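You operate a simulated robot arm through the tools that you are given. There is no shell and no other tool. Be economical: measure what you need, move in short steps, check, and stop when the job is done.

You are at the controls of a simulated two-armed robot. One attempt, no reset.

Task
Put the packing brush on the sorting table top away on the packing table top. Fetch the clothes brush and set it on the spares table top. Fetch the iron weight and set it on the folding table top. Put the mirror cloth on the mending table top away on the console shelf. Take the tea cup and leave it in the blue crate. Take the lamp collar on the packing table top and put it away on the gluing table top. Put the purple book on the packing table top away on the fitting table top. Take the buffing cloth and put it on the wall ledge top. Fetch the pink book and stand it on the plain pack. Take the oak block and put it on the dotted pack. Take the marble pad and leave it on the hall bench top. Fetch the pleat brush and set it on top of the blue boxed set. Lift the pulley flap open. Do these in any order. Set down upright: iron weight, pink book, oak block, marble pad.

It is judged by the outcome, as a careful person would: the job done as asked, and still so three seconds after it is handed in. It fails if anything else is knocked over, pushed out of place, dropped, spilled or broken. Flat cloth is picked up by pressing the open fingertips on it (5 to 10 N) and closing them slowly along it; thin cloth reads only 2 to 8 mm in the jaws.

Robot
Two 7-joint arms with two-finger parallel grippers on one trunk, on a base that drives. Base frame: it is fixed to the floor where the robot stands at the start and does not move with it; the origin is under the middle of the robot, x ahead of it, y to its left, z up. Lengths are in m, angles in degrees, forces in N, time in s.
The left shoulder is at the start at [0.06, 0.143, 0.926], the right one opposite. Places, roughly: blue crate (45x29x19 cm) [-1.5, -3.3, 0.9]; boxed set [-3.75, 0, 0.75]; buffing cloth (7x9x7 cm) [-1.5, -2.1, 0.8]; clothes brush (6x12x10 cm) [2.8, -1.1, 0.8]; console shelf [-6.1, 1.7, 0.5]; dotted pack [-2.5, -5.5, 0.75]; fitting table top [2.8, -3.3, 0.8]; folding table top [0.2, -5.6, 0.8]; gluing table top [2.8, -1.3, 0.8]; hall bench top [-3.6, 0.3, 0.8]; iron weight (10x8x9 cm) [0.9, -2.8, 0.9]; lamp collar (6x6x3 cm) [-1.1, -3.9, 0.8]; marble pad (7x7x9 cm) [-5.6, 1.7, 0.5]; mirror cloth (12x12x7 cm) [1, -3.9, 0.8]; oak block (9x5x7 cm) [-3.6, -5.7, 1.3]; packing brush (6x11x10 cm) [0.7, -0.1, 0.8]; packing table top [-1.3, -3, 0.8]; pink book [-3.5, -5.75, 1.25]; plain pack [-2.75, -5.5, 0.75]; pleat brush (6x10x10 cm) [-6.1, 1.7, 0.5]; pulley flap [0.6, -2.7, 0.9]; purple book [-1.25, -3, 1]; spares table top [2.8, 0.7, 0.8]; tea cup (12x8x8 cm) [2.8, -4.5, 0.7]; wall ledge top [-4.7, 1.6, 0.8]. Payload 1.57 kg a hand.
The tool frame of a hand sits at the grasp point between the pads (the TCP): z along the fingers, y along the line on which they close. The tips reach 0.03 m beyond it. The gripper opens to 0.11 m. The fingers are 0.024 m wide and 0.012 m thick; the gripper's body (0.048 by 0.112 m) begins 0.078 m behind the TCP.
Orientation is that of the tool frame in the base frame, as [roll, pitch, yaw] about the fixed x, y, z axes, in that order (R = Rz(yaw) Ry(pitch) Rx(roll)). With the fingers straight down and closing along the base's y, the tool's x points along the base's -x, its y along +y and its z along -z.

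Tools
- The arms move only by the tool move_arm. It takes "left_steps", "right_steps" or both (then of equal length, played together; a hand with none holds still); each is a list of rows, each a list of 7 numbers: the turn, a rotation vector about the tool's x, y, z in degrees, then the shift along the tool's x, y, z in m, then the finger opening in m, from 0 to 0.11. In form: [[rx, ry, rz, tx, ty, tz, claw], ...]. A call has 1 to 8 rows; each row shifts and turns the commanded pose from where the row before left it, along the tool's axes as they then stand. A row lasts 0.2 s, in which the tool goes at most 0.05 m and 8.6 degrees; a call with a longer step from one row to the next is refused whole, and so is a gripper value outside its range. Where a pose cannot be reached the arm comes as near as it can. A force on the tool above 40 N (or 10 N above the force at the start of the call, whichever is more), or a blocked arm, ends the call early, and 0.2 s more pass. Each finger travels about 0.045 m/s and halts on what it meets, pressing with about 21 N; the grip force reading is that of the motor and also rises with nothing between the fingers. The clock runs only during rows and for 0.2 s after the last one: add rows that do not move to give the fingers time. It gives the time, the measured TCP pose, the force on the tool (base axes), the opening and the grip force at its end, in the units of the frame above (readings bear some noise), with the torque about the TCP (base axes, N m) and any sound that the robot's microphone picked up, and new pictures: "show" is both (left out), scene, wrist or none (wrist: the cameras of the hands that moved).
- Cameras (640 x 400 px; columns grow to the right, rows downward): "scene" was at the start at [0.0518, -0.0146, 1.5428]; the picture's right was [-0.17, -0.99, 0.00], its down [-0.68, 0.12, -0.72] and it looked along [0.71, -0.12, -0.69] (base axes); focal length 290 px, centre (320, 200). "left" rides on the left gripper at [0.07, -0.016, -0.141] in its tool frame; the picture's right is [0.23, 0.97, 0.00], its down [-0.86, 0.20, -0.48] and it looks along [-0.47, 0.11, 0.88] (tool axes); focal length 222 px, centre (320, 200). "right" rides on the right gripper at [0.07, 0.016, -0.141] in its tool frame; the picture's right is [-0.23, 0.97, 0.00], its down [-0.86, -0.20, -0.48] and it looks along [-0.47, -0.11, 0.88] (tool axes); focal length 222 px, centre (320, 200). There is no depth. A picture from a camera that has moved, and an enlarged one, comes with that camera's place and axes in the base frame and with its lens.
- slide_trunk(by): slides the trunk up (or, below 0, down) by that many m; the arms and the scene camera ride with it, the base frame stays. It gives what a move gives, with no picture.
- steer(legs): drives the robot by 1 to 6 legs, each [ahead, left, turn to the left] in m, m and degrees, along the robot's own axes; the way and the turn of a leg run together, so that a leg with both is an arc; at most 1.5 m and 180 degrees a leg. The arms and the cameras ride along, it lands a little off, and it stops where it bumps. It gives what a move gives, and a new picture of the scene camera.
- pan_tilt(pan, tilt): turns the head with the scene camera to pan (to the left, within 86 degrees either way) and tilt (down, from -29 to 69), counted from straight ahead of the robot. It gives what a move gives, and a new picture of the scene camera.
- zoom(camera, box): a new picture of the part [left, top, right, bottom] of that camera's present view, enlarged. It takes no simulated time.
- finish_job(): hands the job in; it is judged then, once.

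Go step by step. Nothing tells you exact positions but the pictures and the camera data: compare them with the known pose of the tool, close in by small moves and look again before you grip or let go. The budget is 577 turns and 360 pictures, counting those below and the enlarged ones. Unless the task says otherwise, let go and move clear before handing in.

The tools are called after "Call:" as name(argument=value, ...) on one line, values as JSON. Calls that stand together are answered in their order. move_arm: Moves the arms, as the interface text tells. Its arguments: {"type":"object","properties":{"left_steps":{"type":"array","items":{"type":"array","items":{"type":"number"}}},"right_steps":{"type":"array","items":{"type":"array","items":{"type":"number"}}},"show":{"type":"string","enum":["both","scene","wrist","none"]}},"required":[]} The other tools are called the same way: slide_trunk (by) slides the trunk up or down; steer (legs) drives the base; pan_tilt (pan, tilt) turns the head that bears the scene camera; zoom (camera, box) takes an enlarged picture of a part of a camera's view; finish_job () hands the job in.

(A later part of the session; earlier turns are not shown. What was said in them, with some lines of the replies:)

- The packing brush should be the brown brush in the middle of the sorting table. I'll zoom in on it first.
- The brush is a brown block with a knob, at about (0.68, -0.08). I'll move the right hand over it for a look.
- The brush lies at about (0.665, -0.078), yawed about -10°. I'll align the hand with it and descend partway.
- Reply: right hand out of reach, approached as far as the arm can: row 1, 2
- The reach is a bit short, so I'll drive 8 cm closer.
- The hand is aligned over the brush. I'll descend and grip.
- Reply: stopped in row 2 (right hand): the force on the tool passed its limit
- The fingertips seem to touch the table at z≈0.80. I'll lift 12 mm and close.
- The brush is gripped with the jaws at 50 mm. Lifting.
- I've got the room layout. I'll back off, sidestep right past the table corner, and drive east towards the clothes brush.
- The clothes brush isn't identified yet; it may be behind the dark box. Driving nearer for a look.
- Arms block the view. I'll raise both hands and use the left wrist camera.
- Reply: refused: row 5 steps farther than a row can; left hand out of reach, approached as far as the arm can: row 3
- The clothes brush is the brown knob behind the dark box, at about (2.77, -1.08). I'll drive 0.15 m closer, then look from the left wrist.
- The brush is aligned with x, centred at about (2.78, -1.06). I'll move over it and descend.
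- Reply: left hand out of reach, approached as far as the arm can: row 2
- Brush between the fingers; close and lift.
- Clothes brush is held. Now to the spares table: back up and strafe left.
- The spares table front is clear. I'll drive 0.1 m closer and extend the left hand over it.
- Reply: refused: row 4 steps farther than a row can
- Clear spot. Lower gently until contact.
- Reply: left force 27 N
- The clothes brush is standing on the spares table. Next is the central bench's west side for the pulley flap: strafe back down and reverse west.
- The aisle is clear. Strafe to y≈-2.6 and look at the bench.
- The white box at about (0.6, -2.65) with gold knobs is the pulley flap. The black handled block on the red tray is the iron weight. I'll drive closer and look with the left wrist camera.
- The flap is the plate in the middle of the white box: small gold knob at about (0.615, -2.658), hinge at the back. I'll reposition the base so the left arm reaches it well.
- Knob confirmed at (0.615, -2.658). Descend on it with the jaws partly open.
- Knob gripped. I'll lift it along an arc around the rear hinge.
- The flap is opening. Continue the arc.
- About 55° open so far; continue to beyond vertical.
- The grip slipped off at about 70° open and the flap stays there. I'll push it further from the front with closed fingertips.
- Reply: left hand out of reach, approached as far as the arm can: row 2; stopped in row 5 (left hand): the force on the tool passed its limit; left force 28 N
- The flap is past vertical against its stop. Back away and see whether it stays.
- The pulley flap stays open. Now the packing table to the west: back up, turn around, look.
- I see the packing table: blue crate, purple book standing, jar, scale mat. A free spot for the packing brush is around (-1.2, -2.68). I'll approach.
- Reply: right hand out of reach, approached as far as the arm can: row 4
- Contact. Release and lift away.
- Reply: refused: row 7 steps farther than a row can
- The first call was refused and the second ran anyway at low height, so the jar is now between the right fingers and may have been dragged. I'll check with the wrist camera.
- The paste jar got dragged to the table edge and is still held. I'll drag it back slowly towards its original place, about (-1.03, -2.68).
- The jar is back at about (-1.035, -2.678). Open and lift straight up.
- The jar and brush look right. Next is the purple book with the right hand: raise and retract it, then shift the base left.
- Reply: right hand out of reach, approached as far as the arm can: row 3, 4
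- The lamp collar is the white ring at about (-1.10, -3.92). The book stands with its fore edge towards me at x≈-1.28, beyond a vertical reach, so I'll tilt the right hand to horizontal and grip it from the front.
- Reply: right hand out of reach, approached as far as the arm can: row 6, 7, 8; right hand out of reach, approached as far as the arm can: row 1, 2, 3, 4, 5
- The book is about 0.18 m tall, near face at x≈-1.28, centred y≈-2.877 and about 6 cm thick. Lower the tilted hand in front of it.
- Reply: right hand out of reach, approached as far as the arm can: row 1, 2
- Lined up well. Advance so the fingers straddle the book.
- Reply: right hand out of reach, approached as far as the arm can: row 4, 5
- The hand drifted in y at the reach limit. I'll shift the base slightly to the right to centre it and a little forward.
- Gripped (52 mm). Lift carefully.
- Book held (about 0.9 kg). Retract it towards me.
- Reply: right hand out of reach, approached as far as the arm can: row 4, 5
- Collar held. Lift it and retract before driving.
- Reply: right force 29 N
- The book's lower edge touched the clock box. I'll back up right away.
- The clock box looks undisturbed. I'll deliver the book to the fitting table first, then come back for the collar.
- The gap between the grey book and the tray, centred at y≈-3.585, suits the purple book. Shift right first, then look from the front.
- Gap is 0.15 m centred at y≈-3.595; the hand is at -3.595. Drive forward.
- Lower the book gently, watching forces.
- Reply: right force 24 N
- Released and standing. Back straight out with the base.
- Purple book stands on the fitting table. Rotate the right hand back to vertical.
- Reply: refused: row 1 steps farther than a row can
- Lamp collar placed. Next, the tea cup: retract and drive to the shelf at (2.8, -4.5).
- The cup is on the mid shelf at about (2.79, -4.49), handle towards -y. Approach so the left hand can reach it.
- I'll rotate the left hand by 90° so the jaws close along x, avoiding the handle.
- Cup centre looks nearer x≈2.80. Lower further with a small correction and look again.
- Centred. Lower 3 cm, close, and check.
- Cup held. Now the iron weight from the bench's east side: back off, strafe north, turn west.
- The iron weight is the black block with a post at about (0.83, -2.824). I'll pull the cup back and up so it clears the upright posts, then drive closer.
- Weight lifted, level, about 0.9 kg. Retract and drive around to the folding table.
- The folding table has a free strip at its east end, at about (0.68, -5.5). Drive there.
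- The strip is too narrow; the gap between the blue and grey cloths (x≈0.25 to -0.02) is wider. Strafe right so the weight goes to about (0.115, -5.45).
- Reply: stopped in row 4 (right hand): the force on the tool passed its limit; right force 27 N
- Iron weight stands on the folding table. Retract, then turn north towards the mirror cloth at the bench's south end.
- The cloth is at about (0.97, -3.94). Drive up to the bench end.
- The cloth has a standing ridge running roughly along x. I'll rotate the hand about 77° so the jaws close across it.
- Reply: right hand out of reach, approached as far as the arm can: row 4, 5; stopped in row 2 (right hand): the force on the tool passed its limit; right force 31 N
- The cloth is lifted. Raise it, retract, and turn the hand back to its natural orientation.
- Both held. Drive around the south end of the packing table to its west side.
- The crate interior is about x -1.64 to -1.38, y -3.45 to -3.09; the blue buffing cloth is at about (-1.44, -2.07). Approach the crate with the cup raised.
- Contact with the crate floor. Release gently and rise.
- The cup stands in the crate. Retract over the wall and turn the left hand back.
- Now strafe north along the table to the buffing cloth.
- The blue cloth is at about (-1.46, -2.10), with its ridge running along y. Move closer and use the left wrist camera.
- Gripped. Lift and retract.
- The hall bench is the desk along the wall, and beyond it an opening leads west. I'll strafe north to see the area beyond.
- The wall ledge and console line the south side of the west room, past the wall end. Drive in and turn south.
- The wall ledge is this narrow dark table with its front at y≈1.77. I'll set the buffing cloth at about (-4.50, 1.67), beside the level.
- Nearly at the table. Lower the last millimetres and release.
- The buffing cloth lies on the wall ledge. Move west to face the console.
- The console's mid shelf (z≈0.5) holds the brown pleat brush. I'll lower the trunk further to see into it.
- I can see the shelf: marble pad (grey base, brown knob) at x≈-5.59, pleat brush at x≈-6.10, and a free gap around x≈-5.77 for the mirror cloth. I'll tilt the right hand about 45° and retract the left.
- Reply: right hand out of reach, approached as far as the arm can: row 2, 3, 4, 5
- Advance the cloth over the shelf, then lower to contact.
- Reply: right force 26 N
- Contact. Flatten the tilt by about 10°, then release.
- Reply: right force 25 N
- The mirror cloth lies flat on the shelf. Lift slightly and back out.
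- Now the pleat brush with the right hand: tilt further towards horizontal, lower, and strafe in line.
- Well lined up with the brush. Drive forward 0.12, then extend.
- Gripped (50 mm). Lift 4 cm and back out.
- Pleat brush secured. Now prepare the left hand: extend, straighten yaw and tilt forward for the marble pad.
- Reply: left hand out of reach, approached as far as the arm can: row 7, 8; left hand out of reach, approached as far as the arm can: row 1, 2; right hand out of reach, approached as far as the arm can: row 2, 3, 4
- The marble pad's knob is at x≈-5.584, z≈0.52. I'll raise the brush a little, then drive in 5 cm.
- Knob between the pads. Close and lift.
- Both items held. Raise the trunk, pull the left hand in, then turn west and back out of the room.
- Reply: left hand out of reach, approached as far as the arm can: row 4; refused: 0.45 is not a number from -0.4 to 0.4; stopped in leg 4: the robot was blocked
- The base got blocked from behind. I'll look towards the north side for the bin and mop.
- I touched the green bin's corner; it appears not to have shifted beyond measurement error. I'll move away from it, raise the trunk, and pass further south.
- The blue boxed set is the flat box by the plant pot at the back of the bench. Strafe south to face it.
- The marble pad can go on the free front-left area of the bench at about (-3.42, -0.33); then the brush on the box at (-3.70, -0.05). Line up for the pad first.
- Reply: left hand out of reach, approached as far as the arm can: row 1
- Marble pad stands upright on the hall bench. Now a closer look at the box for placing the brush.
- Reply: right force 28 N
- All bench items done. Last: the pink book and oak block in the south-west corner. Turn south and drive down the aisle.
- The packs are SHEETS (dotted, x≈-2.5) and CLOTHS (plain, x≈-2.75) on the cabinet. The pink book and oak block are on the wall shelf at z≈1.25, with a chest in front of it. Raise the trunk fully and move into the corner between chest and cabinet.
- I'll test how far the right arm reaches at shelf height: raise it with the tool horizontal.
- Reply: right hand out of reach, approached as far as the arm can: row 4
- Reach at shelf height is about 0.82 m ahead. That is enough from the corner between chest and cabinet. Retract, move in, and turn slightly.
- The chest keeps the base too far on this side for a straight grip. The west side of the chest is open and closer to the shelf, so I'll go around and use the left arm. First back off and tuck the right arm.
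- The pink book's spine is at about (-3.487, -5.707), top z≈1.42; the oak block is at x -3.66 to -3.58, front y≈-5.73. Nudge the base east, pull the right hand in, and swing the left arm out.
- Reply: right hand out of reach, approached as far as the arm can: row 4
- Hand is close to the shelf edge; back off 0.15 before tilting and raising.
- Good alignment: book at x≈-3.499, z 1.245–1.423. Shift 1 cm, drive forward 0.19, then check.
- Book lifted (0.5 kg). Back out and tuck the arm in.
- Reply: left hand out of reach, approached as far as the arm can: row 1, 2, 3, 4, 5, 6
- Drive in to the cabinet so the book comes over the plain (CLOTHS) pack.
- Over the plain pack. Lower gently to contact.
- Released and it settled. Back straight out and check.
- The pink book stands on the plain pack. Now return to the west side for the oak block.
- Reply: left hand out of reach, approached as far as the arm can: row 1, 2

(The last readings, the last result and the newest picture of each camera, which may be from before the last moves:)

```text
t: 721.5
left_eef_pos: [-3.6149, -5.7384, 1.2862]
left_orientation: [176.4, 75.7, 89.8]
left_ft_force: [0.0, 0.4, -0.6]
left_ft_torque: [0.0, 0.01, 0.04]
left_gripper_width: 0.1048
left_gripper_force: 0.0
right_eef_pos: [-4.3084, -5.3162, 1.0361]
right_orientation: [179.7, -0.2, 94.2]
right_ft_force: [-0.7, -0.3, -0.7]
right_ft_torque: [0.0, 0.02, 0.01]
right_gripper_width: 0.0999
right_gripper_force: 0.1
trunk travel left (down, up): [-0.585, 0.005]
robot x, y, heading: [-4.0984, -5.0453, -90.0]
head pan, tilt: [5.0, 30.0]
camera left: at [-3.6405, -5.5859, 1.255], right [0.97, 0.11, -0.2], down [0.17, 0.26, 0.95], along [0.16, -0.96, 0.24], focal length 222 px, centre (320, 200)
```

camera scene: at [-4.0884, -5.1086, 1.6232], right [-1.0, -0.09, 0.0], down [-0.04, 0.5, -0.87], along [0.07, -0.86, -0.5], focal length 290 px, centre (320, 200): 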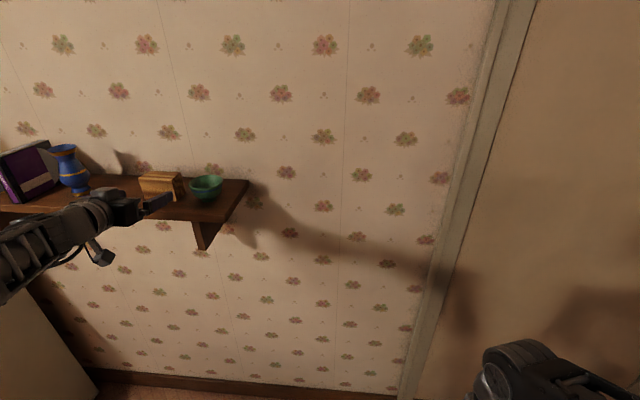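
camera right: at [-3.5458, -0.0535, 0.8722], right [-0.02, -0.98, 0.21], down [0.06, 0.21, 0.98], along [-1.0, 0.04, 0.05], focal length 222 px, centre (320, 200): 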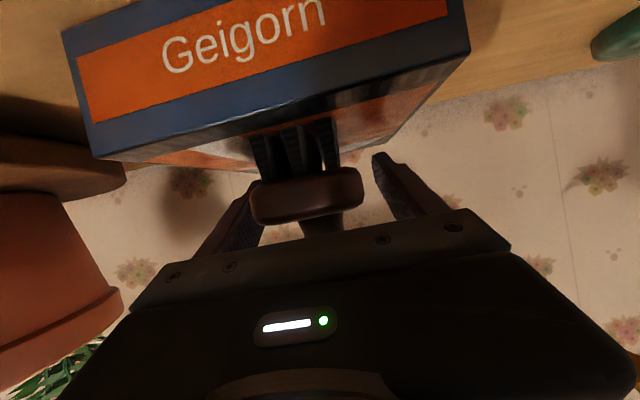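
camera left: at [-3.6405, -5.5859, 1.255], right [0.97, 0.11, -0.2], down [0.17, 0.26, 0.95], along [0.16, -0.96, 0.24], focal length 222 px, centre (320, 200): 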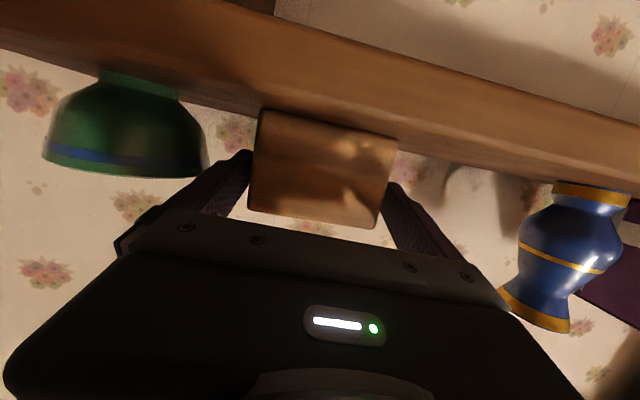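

Call:
move_arm(left_steps=[[0, 0, 0, -0.002, 0, 0.008, 0.105], [0, 0, 0, 0, 0, 0, 0.09], [0, 0, 0, 0, 0, 0, 0.07], [0, 0, 0, 0, 0, 0, 0.06], [0, 0, 0, 0, 0, 0, 0.06], [0, 0, 0, 0, 0, 0, 0.06]], show="wrist")

```text
t: 722.9
left_eef_pos: [-3.6144, -5.7462, 1.2874]
left_orientation: [176.5, 75.7, 89.8]
left_ft_force: [-0.2, 0.6, 1.0]
left_ft_torque: [-0.05, 0.09, -0.01]
left_gripper_width: 0.09
left_gripper_force: 20.9
right_eef_pos: [-4.3066, -5.3153, 1.0356]
right_orientation: [179.8, -0.3, 94.2]
right_ft_force: [-1.2, 1.0, -0.2]
right_ft_torque: [0.03, 0.04, -0.02]
right_gripper_width: 0.0997
right_gripper_force: 0.1
trunk travel left (down, up): [-0.585, 0.005]
robot x, y, heading: [-4.0988, -5.0404, -89.9]
head pan, tilt: [5.0, 30.0]
camera left: at [-3.6397, -5.5941, 1.2547], right [0.97, 0.11, -0.21], down [0.17, 0.26, 0.95], along [0.16, -0.96, 0.24], focal length 222 px, centre (320, 200)
```

left: 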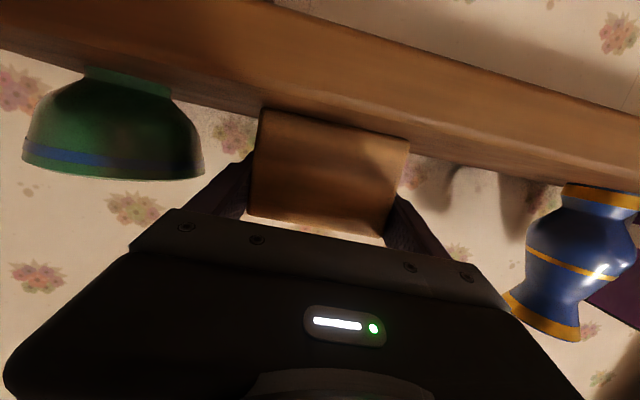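

Call:
move_arm(left_steps=[[0, 0, 0, -0.0097, 0, -0.0025, 0.05], [0, 0, 0, -0.0145, 0, -0.0037, 0.05], [0, 0, 0, -0.0145, 0, -0.0037, 0.05], [0, 0, 0, 0, 0, 0, 0.05]], show="wrist")

```text
t: 723.9
left_eef_pos: [-3.6159, -5.7488, 1.3247]
left_orientation: [176.6, 75.7, 89.8]
left_ft_force: [-0.9, 0.6, -1.3]
left_ft_torque: [-0.03, 0.01, 0.02]
left_gripper_width: 0.0902
left_gripper_force: 21.1
right_eef_pos: [-4.3084, -5.3164, 1.0358]
right_orientation: [179.7, -0.3, 94.2]
right_ft_force: [0.4, 0.5, 0.4]
right_ft_torque: [0.02, 0.03, 0.03]
right_gripper_width: 0.0999
right_gripper_force: 0.0
trunk travel left (down, up): [-0.585, 0.005]
robot x, y, heading: [-4.097, -5.0465, -89.8]
head pan, tilt: [5.0, 30.0]
camera left: at [-3.6412, -5.5957, 1.2929], right [0.97, 0.11, -0.21], down [0.17, 0.26, 0.95], along [0.16, -0.96, 0.24], focal length 222 px, centre (320, 200)
```

left: 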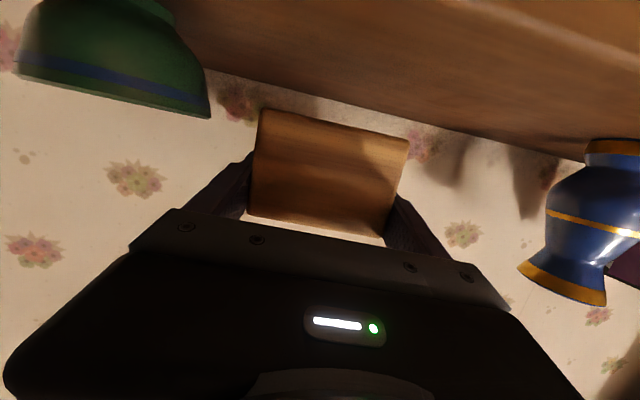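

Oak block held. Back out, tuck the arm and drive to the dotted pack.

Call:
steer(legs=[[-0.4, 0, 0]])

Call:
move_arm(left_steps=[[0, 0, 0, 0.02, -0.04, 0, 0.05], [0, 0, 0, 0.02, -0.04, 0.01, 0.05], [0, 0, 0, 0.03, -0.03, 0.01, 0.05], [0, 0, 0, 0.035, -0.02, 0.02, 0.05], [0, 0, 0, 0.04, -0.02, 0.015, 0.05], [0, 0, 0, 0.04, -0.02, 0.015, 0.05], [0, 0, 0, 0.04, -0.02, 0.015, 0.05], [0, 0, 0, 0.04, -0.02, 0.015, 0.05]], show="none")

```text
t: 726.4
left_eef_pos: [-3.6155, -5.3459, 1.3259]
left_orientation: [176.6, 75.7, 89.9]
left_ft_force: [-0.5, -0.6, -1.7]
left_ft_torque: [0.0, 0.0, 0.02]
left_gripper_width: 0.0901
left_gripper_force: 20.9
right_eef_pos: [-4.3073, -4.9142, 1.0348]
right_orientation: [179.6, -0.3, 94.2]
right_ft_force: [1.3, -0.1, -0.1]
right_ft_torque: [-0.04, -0.04, -0.01]
right_gripper_width: 0.1003
right_gripper_force: 0.0
trunk travel left (down, up): [-0.585, 0.005]
robot x, y, heading: [-4.0934, -4.6467, -90.0]
head pan, tilt: [5.0, 30.0]
camera scene: at [-4.0881, -4.7051, 1.6233], right [-1.0, -0.09, 0.0], down [-0.04, 0.5, -0.87], along [0.08, -0.86, -0.5], focal length 290 px, centre (320, 200)
```

scene: 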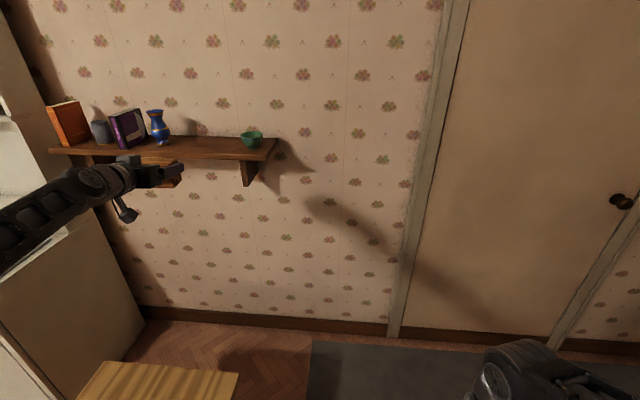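

```text
t: 728.2
left_eef_pos: [-3.8068, -5.3875, 1.0439]
left_orientation: [176.2, 75.6, 89.5]
left_ft_force: [0.0, 0.6, -1.4]
left_ft_torque: [-0.04, 0.0, 0.01]
left_gripper_width: 0.0899
left_gripper_force: 21.2
left hand out of reach, approached as far as the arm can: row 2
right_eef_pos: [-4.3078, -4.9155, 1.0364]
right_orientation: [179.7, -0.4, 94.4]
right_ft_force: [-0.5, -1.2, 1.2]
right_ft_torque: [-0.01, 0.01, 0.01]
right_gripper_width: 0.1002
right_gripper_force: 0.0
trunk travel left (down, up): [-0.585, 0.005]
robot x, y, heading: [-4.0955, -4.6465, -90.2]
head pan, tilt: [5.0, 30.0]
```

Call:
steer(legs=[[-0.4, 0, 0.2], [0, 1.38, 0], [0.55, 0, 0]])

Call:
zoom(camera="left", box=[0, 0, 640, 400])

```text
t: 739.9
left_eef_pos: [-2.416, -5.535, 1.0429]
left_orientation: [176.7, 75.6, 90.2]
left_ft_force: [-0.6, -0.2, -1.7]
left_ft_torque: [-0.01, -0.02, 0.03]
left_gripper_width: 0.0898
left_gripper_force: 21.6
right_eef_pos: [-2.9185, -5.0659, 1.0346]
right_orientation: [179.7, -0.5, 94.6]
right_ft_force: [-0.3, -0.1, -0.4]
right_ft_torque: [0.02, 0.05, -0.01]
right_gripper_width: 0.1002
right_gripper_force: 0.0
trunk travel left (down, up): [-0.585, 0.005]
robot x, y, heading: [-2.7142, -4.7911, -89.6]
head pan, tilt: [5.0, 30.0]
camera scene: at [-2.7013, -4.8554, 1.6232], right [-1.0, -0.09, 0.0], down [-0.05, 0.5, -0.87], along [0.08, -0.86, -0.5], focal length 290 px, centre (320, 200)
```

scene: 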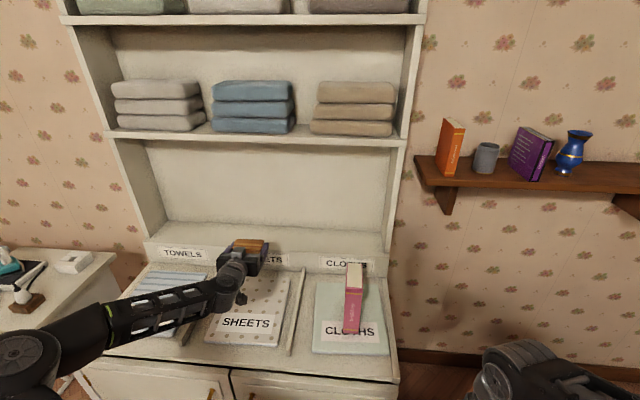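

```text
1.00 times, centred on (320, 200) of left
camera zoom: at [-2.4419, -5.3824, 1.0107], right [0.97, 0.12, -0.21], down [0.17, 0.26, 0.95], along [0.16, -0.96, 0.23], focal length 222 px, centre (320, 200)
```

zoom: 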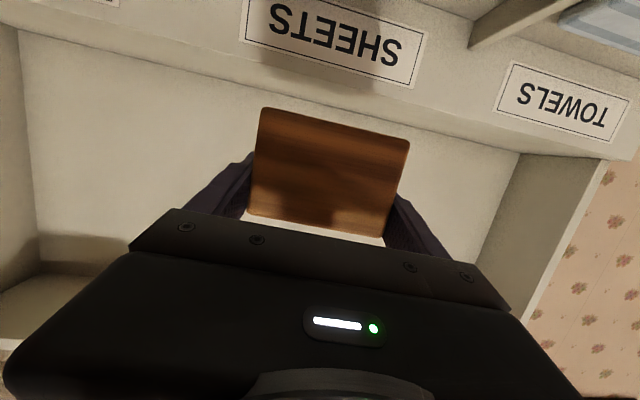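

Call:
steer(legs=[[-0.075, 0, 0]])

Call:
move_arm(left_steps=[[0, 0, 0, 0.035, -0.01, 0.009, 0.05], [0, 0, 0, 0.035, 0, 0.009, 0.05], [0, 0, 0, 0.035, 0, 0.009, 0.05], [0, 0, 0, 0.02, 0, 0.005, 0.05], [0, 0, 0, 0.01, 0, 0.0025, 0.05], [0, 0, 0, 0, 0, 0, 0.05]], show="both")

```text
t: 741.0
left_eef_pos: [-2.4175, -5.4573, 1.0437]
left_orientation: [176.7, 75.8, 90.2]
left_ft_force: [-0.8, 0.4, -2.0]
left_ft_torque: [-0.03, 0.01, 0.01]
left_gripper_width: 0.0896
left_gripper_force: 21.4
right_eef_pos: [-2.9198, -4.9859, 1.0357]
right_orientation: [179.7, -0.4, 94.6]
right_ft_force: [-0.1, -0.8, 0.1]
right_ft_torque: [-0.04, 0.04, -0.01]
right_gripper_width: 0.0999
right_gripper_force: 0.0
trunk travel left (down, up): [-0.585, 0.005]
robot x, y, heading: [-2.7131, -4.7195, -89.8]
head pan, tilt: [5.0, 30.0]
camera scene: at [-2.7018, -4.7769, 1.6233], right [-1.0, -0.09, 0.0], down [-0.05, 0.5, -0.87], along [0.08, -0.86, -0.5], focal length 290 px, centre (320, 200)
```

scene: 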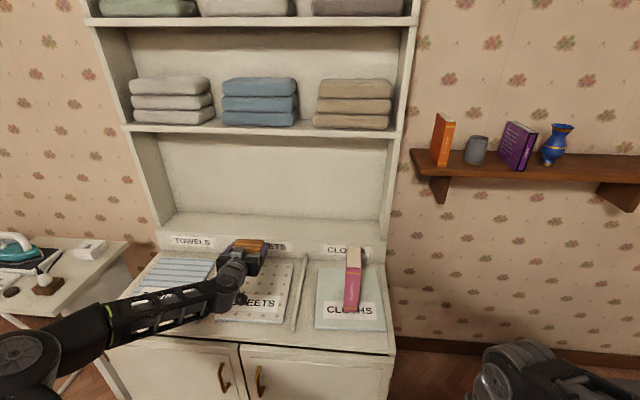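

```text
t: 742.4
left_eef_pos: [-2.4242, -5.4573, 0.9029]
left_orientation: [176.7, 75.6, 90.2]
left_ft_force: [0.2, -0.2, -1.2]
left_ft_torque: [0.05, 0.03, -0.03]
left_gripper_width: 0.0897
left_gripper_force: 20.7
right_eef_pos: [-2.9197, -4.9884, 1.0352]
right_orientation: [179.7, -0.4, 94.6]
right_ft_force: [0.3, -0.7, 0.4]
right_ft_torque: [0.01, 0.02, 0.0]
right_gripper_width: 0.1002
right_gripper_force: 0.1
trunk travel left (down, up): [-0.585, 0.005]
robot x, y, heading: [-2.7098, -4.7209, -89.6]
head pan, tilt: [5.0, 30.0]
camera scene: at [-2.7018, -4.7788, 1.6233], right [-1.0, -0.09, 0.0], down [-0.05, 0.5, -0.87], along [0.08, -0.86, -0.5], focal length 290 px, centre (320, 200)
camera left: at [-2.4505, -5.3059, 0.8713], right [0.97, 0.12, -0.21], down [0.17, 0.26, 0.95], along [0.16, -0.96, 0.24], focal length 222 px, centre (320, 200)
```

scene: 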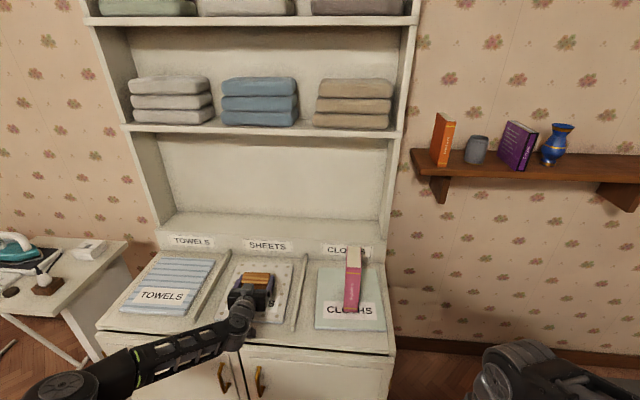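
left: 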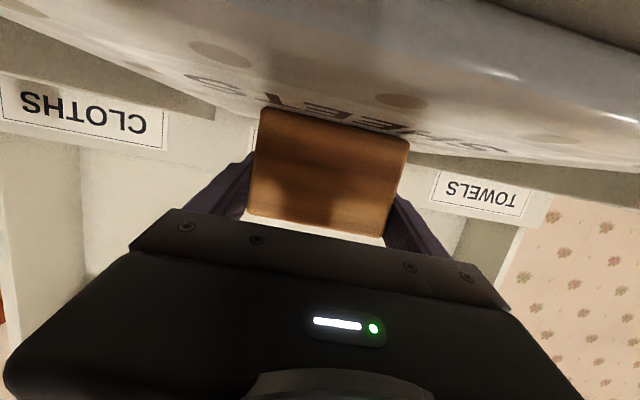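

Call:
move_arm(left_steps=[[0, 0, 0, 0.004, 0, 0.001, 0.05], [0, 0, 0, 0.003, 0, 0.0008, 0.05], [0, 0, 0, 0.003, 0, 0.0008, 0.05], [0, 0, 0, 0.002, 0, 0.0005, 0.05], [0, 0, 0, 0.002, 0, 0.0005, 0.05], [0, 0, 0, 0.002, 0, 0.0005, 0.05], [0, 0, 0, 0, 0, 0, 0.05]], show="none")

```text
t: 744.0
left_eef_pos: [-2.4252, -5.4574, 0.893]
left_orientation: [176.7, 76.0, 90.2]
left_ft_force: [3.1, 1.0, 38.6]
left_ft_torque: [6.61, 0.66, -0.51]
left_gripper_width: 0.09
left_gripper_force: 20.6
right_eef_pos: [-2.9206, -4.9865, 1.0365]
right_orientation: [179.7, -0.2, 94.6]
right_ft_force: [-0.1, -0.1, 0.2]
right_ft_torque: [0.02, 0.0, 0.02]
right_gripper_width: 0.1
right_gripper_force: 0.1
trunk travel left (down, up): [-0.585, 0.005]
robot x, y, heading: [-2.7066, -4.7197, -89.8]
head pan, tilt: [5.0, 30.0]
```

Something behind the fingers touched the counter's front. Raise, pull the block nearer the pack's front, and lower again.

Call:
move_arm(left_steps=[[0, 0, 0, -0.012, 0, -0.003, 0.05], [0, 0, 0, -0.01, 0, -0.0025, 0.05], [0, 0, 0, 0, 0, 0, 0.05]], show="none")

Call:
steer(legs=[[-0.055, 0, 0]])

Call:
zoom(camera="left", box=[0, 0, 640, 400])

```text
t: 744.8
left_eef_pos: [-2.4241, -5.4593, 0.9093]
left_orientation: [176.7, 75.5, 90.2]
left_ft_force: [-0.3, 0.0, -1.5]
left_ft_torque: [-0.01, -0.03, 0.02]
left_gripper_width: 0.09
left_gripper_force: 21.0
right_eef_pos: [-2.9196, -4.9892, 1.0356]
right_orientation: [179.7, -0.3, 94.6]
right_ft_force: [0.0, 0.7, 0.2]
right_ft_torque: [0.02, 0.0, 0.01]
right_gripper_width: 0.1
right_gripper_force: 0.1
trunk travel left (down, up): [-0.585, 0.005]
robot x, y, heading: [-2.7104, -4.7189, -90.0]
head pan, tilt: [5.0, 30.0]
```

```text
t: 745.7
left_eef_pos: [-2.4254, -5.4036, 0.9102]
left_orientation: [176.5, 75.7, 90.2]
left_ft_force: [0.1, -0.2, -1.9]
left_ft_torque: [0.02, -0.02, -0.02]
left_gripper_width: 0.0898
left_gripper_force: 20.6
right_eef_pos: [-2.9198, -4.9344, 1.0373]
right_orientation: [179.7, -0.2, 94.6]
right_ft_force: [0.2, 0.8, 0.0]
right_ft_torque: [-0.01, 0.01, -0.01]
right_gripper_width: 0.1003
right_gripper_force: 0.1
trunk travel left (down, up): [-0.585, 0.005]
robot x, y, heading: [-2.7129, -4.6643, -89.6]
head pan, tilt: [5.0, 30.0]
camera scene: at [-2.7022, -4.7223, 1.6234], right [-1.0, -0.09, 0.0], down [-0.05, 0.5, -0.87], along [0.08, -0.86, -0.5], focal length 290 px, centre (320, 200)
```

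scene: 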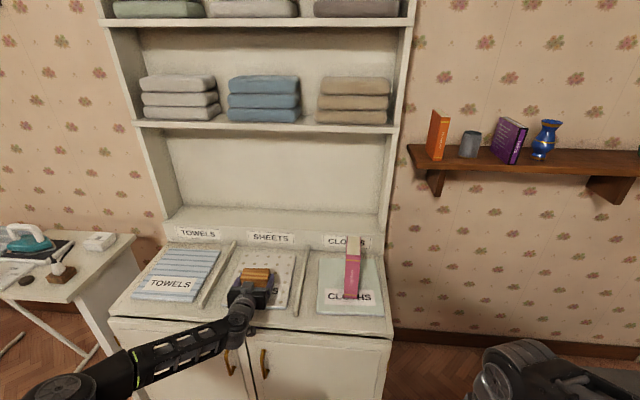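

```text
1.00 times, centred on (320, 200) of left
camera zoom: at [-2.4507, -5.252, 0.8788], right [0.97, 0.12, -0.21], down [0.17, 0.26, 0.95], along [0.16, -0.96, 0.24], focal length 222 px, centre (320, 200)
```

zoom: 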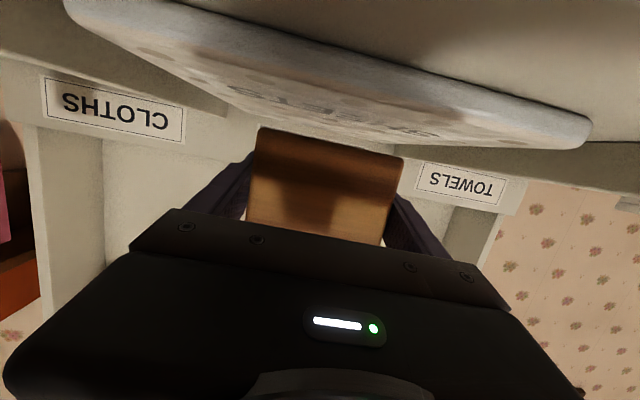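

Call:
move_arm(left_steps=[[0, 0, 0, 0.005, 0, 0.0013, 0.05], [0, 0, 0, 0.003, 0, 0.0008, 0.05], [0, 0, 0, 0.002, 0, 0.0005, 0.05], [0, 0, 0, 0, 0, 0, 0.05]], show="wrist")

```text
t: 746.7
left_eef_pos: [-2.425, -5.4048, 0.8992]
left_orientation: [176.6, 75.7, 90.2]
left_ft_force: [0.0, 0.2, -0.8]
left_ft_torque: [-0.04, -0.02, 0.02]
left_gripper_width: 0.09
left_gripper_force: 20.9
right_eef_pos: [-2.9199, -4.9359, 1.0357]
right_orientation: [179.6, -0.3, 94.6]
right_ft_force: [-0.4, -0.5, -0.6]
right_ft_torque: [0.0, -0.01, 0.01]
right_gripper_width: 0.0999
right_gripper_force: 0.0
trunk travel left (down, up): [-0.585, 0.005]
robot x, y, heading: [-2.7128, -4.6631, -89.7]
head pan, tilt: [5.0, 30.0]
camera left: at [-2.4506, -5.2535, 0.867], right [0.97, 0.12, -0.21], down [0.17, 0.26, 0.95], along [0.16, -0.96, 0.24], focal length 222 px, centre (320, 200)
```

left: 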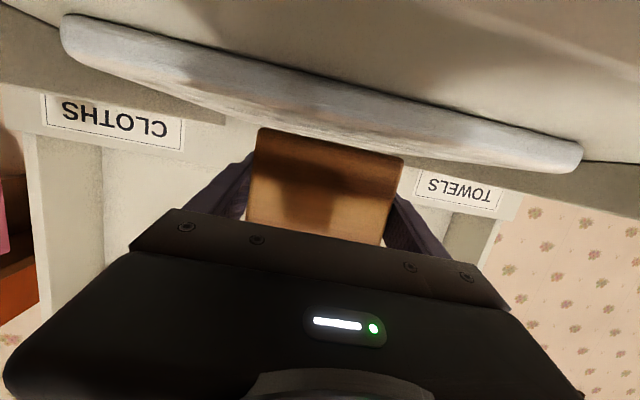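

Call:
move_arm(left_steps=[[0, 0, 0, 0.002, 0, 0.0005, 0.05], [0, 0, 0, 0.002, 0, 0.0005, 0.05], [0, 0, 0, 0, 0, 0, 0.05]], show="none")

```text
t: 747.5
left_eef_pos: [-2.4259, -5.4047, 0.8964]
left_orientation: [176.5, 75.6, 90.2]
left_ft_force: [-0.8, -0.2, -1.5]
left_ft_torque: [0.01, 0.0, 0.0]
left_gripper_width: 0.09
left_gripper_force: 20.8
right_eef_pos: [-2.9199, -4.9358, 1.0353]
right_orientation: [179.7, -0.3, 94.6]
right_ft_force: [0.5, 0.4, 1.0]
right_ft_torque: [0.01, 0.0, 0.0]
right_gripper_width: 0.1002
right_gripper_force: 0.0
trunk travel left (down, up): [-0.585, 0.005]
robot x, y, heading: [-2.7121, -4.6663, -89.8]
head pan, tilt: [5.0, 30.0]
```

Call:
move_arm(left_steps=[[0, 0, 0, 0.002, 0, 0.0005, 0.05], [0, 0, 0, 0.002, 0, 0.0005, 0.05], [0, 0, 0, 0.002, 0, 0.0005, 0.05], [0, 0, 0, 0, 0, 0, 0.05]], show="wrist")

```text
t: 748.5
left_eef_pos: [-2.4242, -5.4059, 0.892]
left_orientation: [176.6, 75.7, 90.2]
left_ft_force: [-1.0, -1.3, 9.2]
left_ft_torque: [-0.1, 0.53, 0.05]
left_gripper_width: 0.0897
left_gripper_force: 21.1
right_eef_pos: [-2.9198, -4.9342, 1.0353]
right_orientation: [179.7, -0.3, 94.5]
right_ft_force: [0.4, 0.5, 0.6]
right_ft_torque: [0.01, 0.0, 0.05]
right_gripper_width: 0.0999
right_gripper_force: 0.1
trunk travel left (down, up): [-0.585, 0.005]
robot x, y, heading: [-2.7108, -4.6643, -89.6]
head pan, tilt: [5.0, 30.0]
camera left: at [-2.4506, -5.2528, 0.8594], right [0.97, 0.12, -0.21], down [0.17, 0.27, 0.95], along [0.16, -0.96, 0.24], focal length 222 px, centre (320, 200)
```

left: 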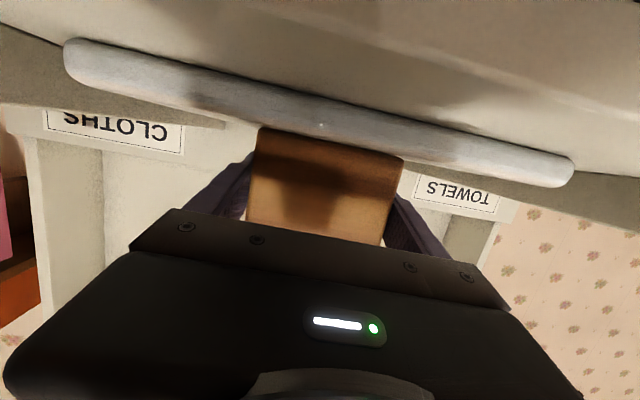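

Contact with the pack. Release.

Call:
move_arm(left_steps=[[0, 0, 0, 0, 0, 0, 0.095], [0, 0, 0, 0, 0, 0, 0.1], [0, 0, 0, 0, 0, 0, 0.108], [0, 0, 0, 0, 0, 0, 0.108], [0, 0, 0, 0, 0, 0, 0.108]], show="wrist")

```text
t: 749.7
left_eef_pos: [-2.4248, -5.4048, 0.8901]
left_orientation: [176.5, 75.5, 90.1]
left_ft_force: [-0.2, 0.2, -0.3]
left_ft_torque: [0.0, 0.02, 0.0]
left_gripper_width: 0.1079
left_gripper_force: 0.0
right_eef_pos: [-2.9195, -4.9347, 1.0354]
right_orientation: [179.8, -0.3, 94.6]
right_ft_force: [0.5, 0.6, 0.4]
right_ft_torque: [0.02, 0.01, 0.03]
right_gripper_width: 0.1002
right_gripper_force: 0.0
trunk travel left (down, up): [-0.585, 0.005]
robot x, y, heading: [-2.7122, -4.6627, -89.4]
head pan, tilt: [5.0, 30.0]
camera left: at [-2.4503, -5.2525, 0.8577], right [0.97, 0.12, -0.21], down [0.17, 0.26, 0.95], along [0.16, -0.96, 0.24], focal length 222 px, centre (320, 200)
```

left: 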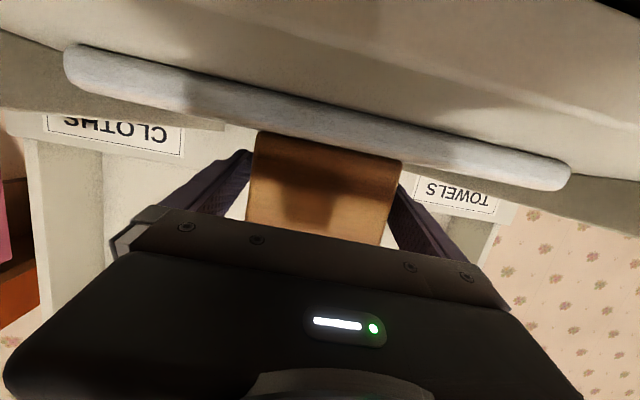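

Call:
steer(legs=[[-0.25, 0, 0]])

Call:
zoom(camera="scene", box=[120, 150, 400, 325])

```text
t: 751.5
left_eef_pos: [-2.424, -5.1484, 0.8905]
left_orientation: [176.5, 75.7, 90.4]
left_ft_force: [-0.3, -0.3, 0.0]
left_ft_torque: [0.01, 0.03, -0.03]
left_gripper_width: 0.1082
left_gripper_force: 0.0
right_eef_pos: [-2.9206, -4.6797, 1.0349]
right_orientation: [179.7, -0.3, 94.9]
right_ft_force: [0.1, -0.1, 0.8]
right_ft_torque: [-0.01, 0.01, 0.0]
right_gripper_width: 0.1
right_gripper_force: 0.0
trunk travel left (down, up): [-0.585, 0.005]
robot x, y, heading: [-2.7133, -4.4077, -89.7]
head pan, tilt: [5.0, 30.0]
camera scene: at [-2.7039, -4.4683, 1.6233], right [-1.0, -0.1, 0.0], down [-0.05, 0.5, -0.87], along [0.08, -0.86, -0.5], focal length 290 px, centre (320, 200)
```

scene: 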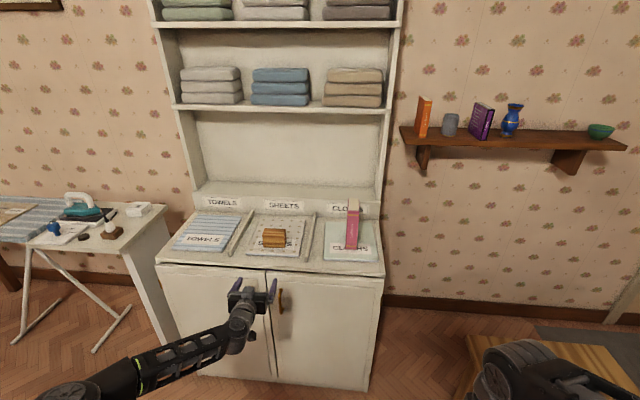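

```text
2.29 times, centred on (260, 238) of scene
camera zoom: at [-2.7039, -4.4683, 1.6233], right [-1.0, -0.1, 0.0], down [-0.05, 0.5, -0.87], along [0.08, -0.86, -0.5], focal length 663 px, centre (457, 114)
```

zoom: 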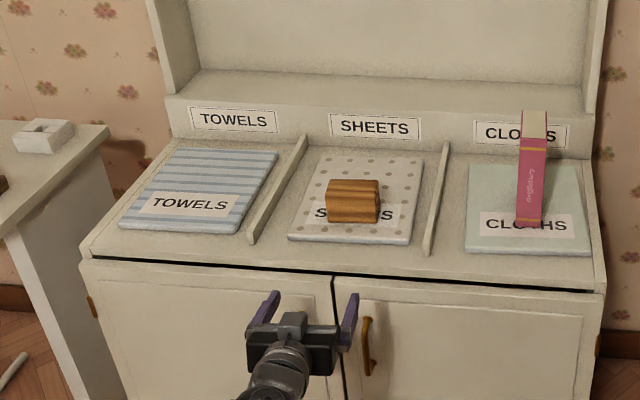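

All thirteen jobs look done: the oak block and pink book stand on their packs, and both hands are empty and clear. Handing in.

Call:
finish_job()

```text
The job is handed in.
```

I've handed the job in: all 13 tasks are done, with the iron weight, pink book, oak block and marble pad standing upright.

Three accidental contacts along the way could count against it:

- **Paste jar on the packing table:** I dragged it to the table edge by mistake while setting down the packing brush. I slid it back to within about a centimetre of where it was.
- **Green bin by the mop:** The base bumped its corner. It looked unmoved or shifted by at most about 3 cm, and I didn't correct it.
- **Clock box on the gluing table:** The purple book pressed down on it briefly. It looked undisturbed afterwards.
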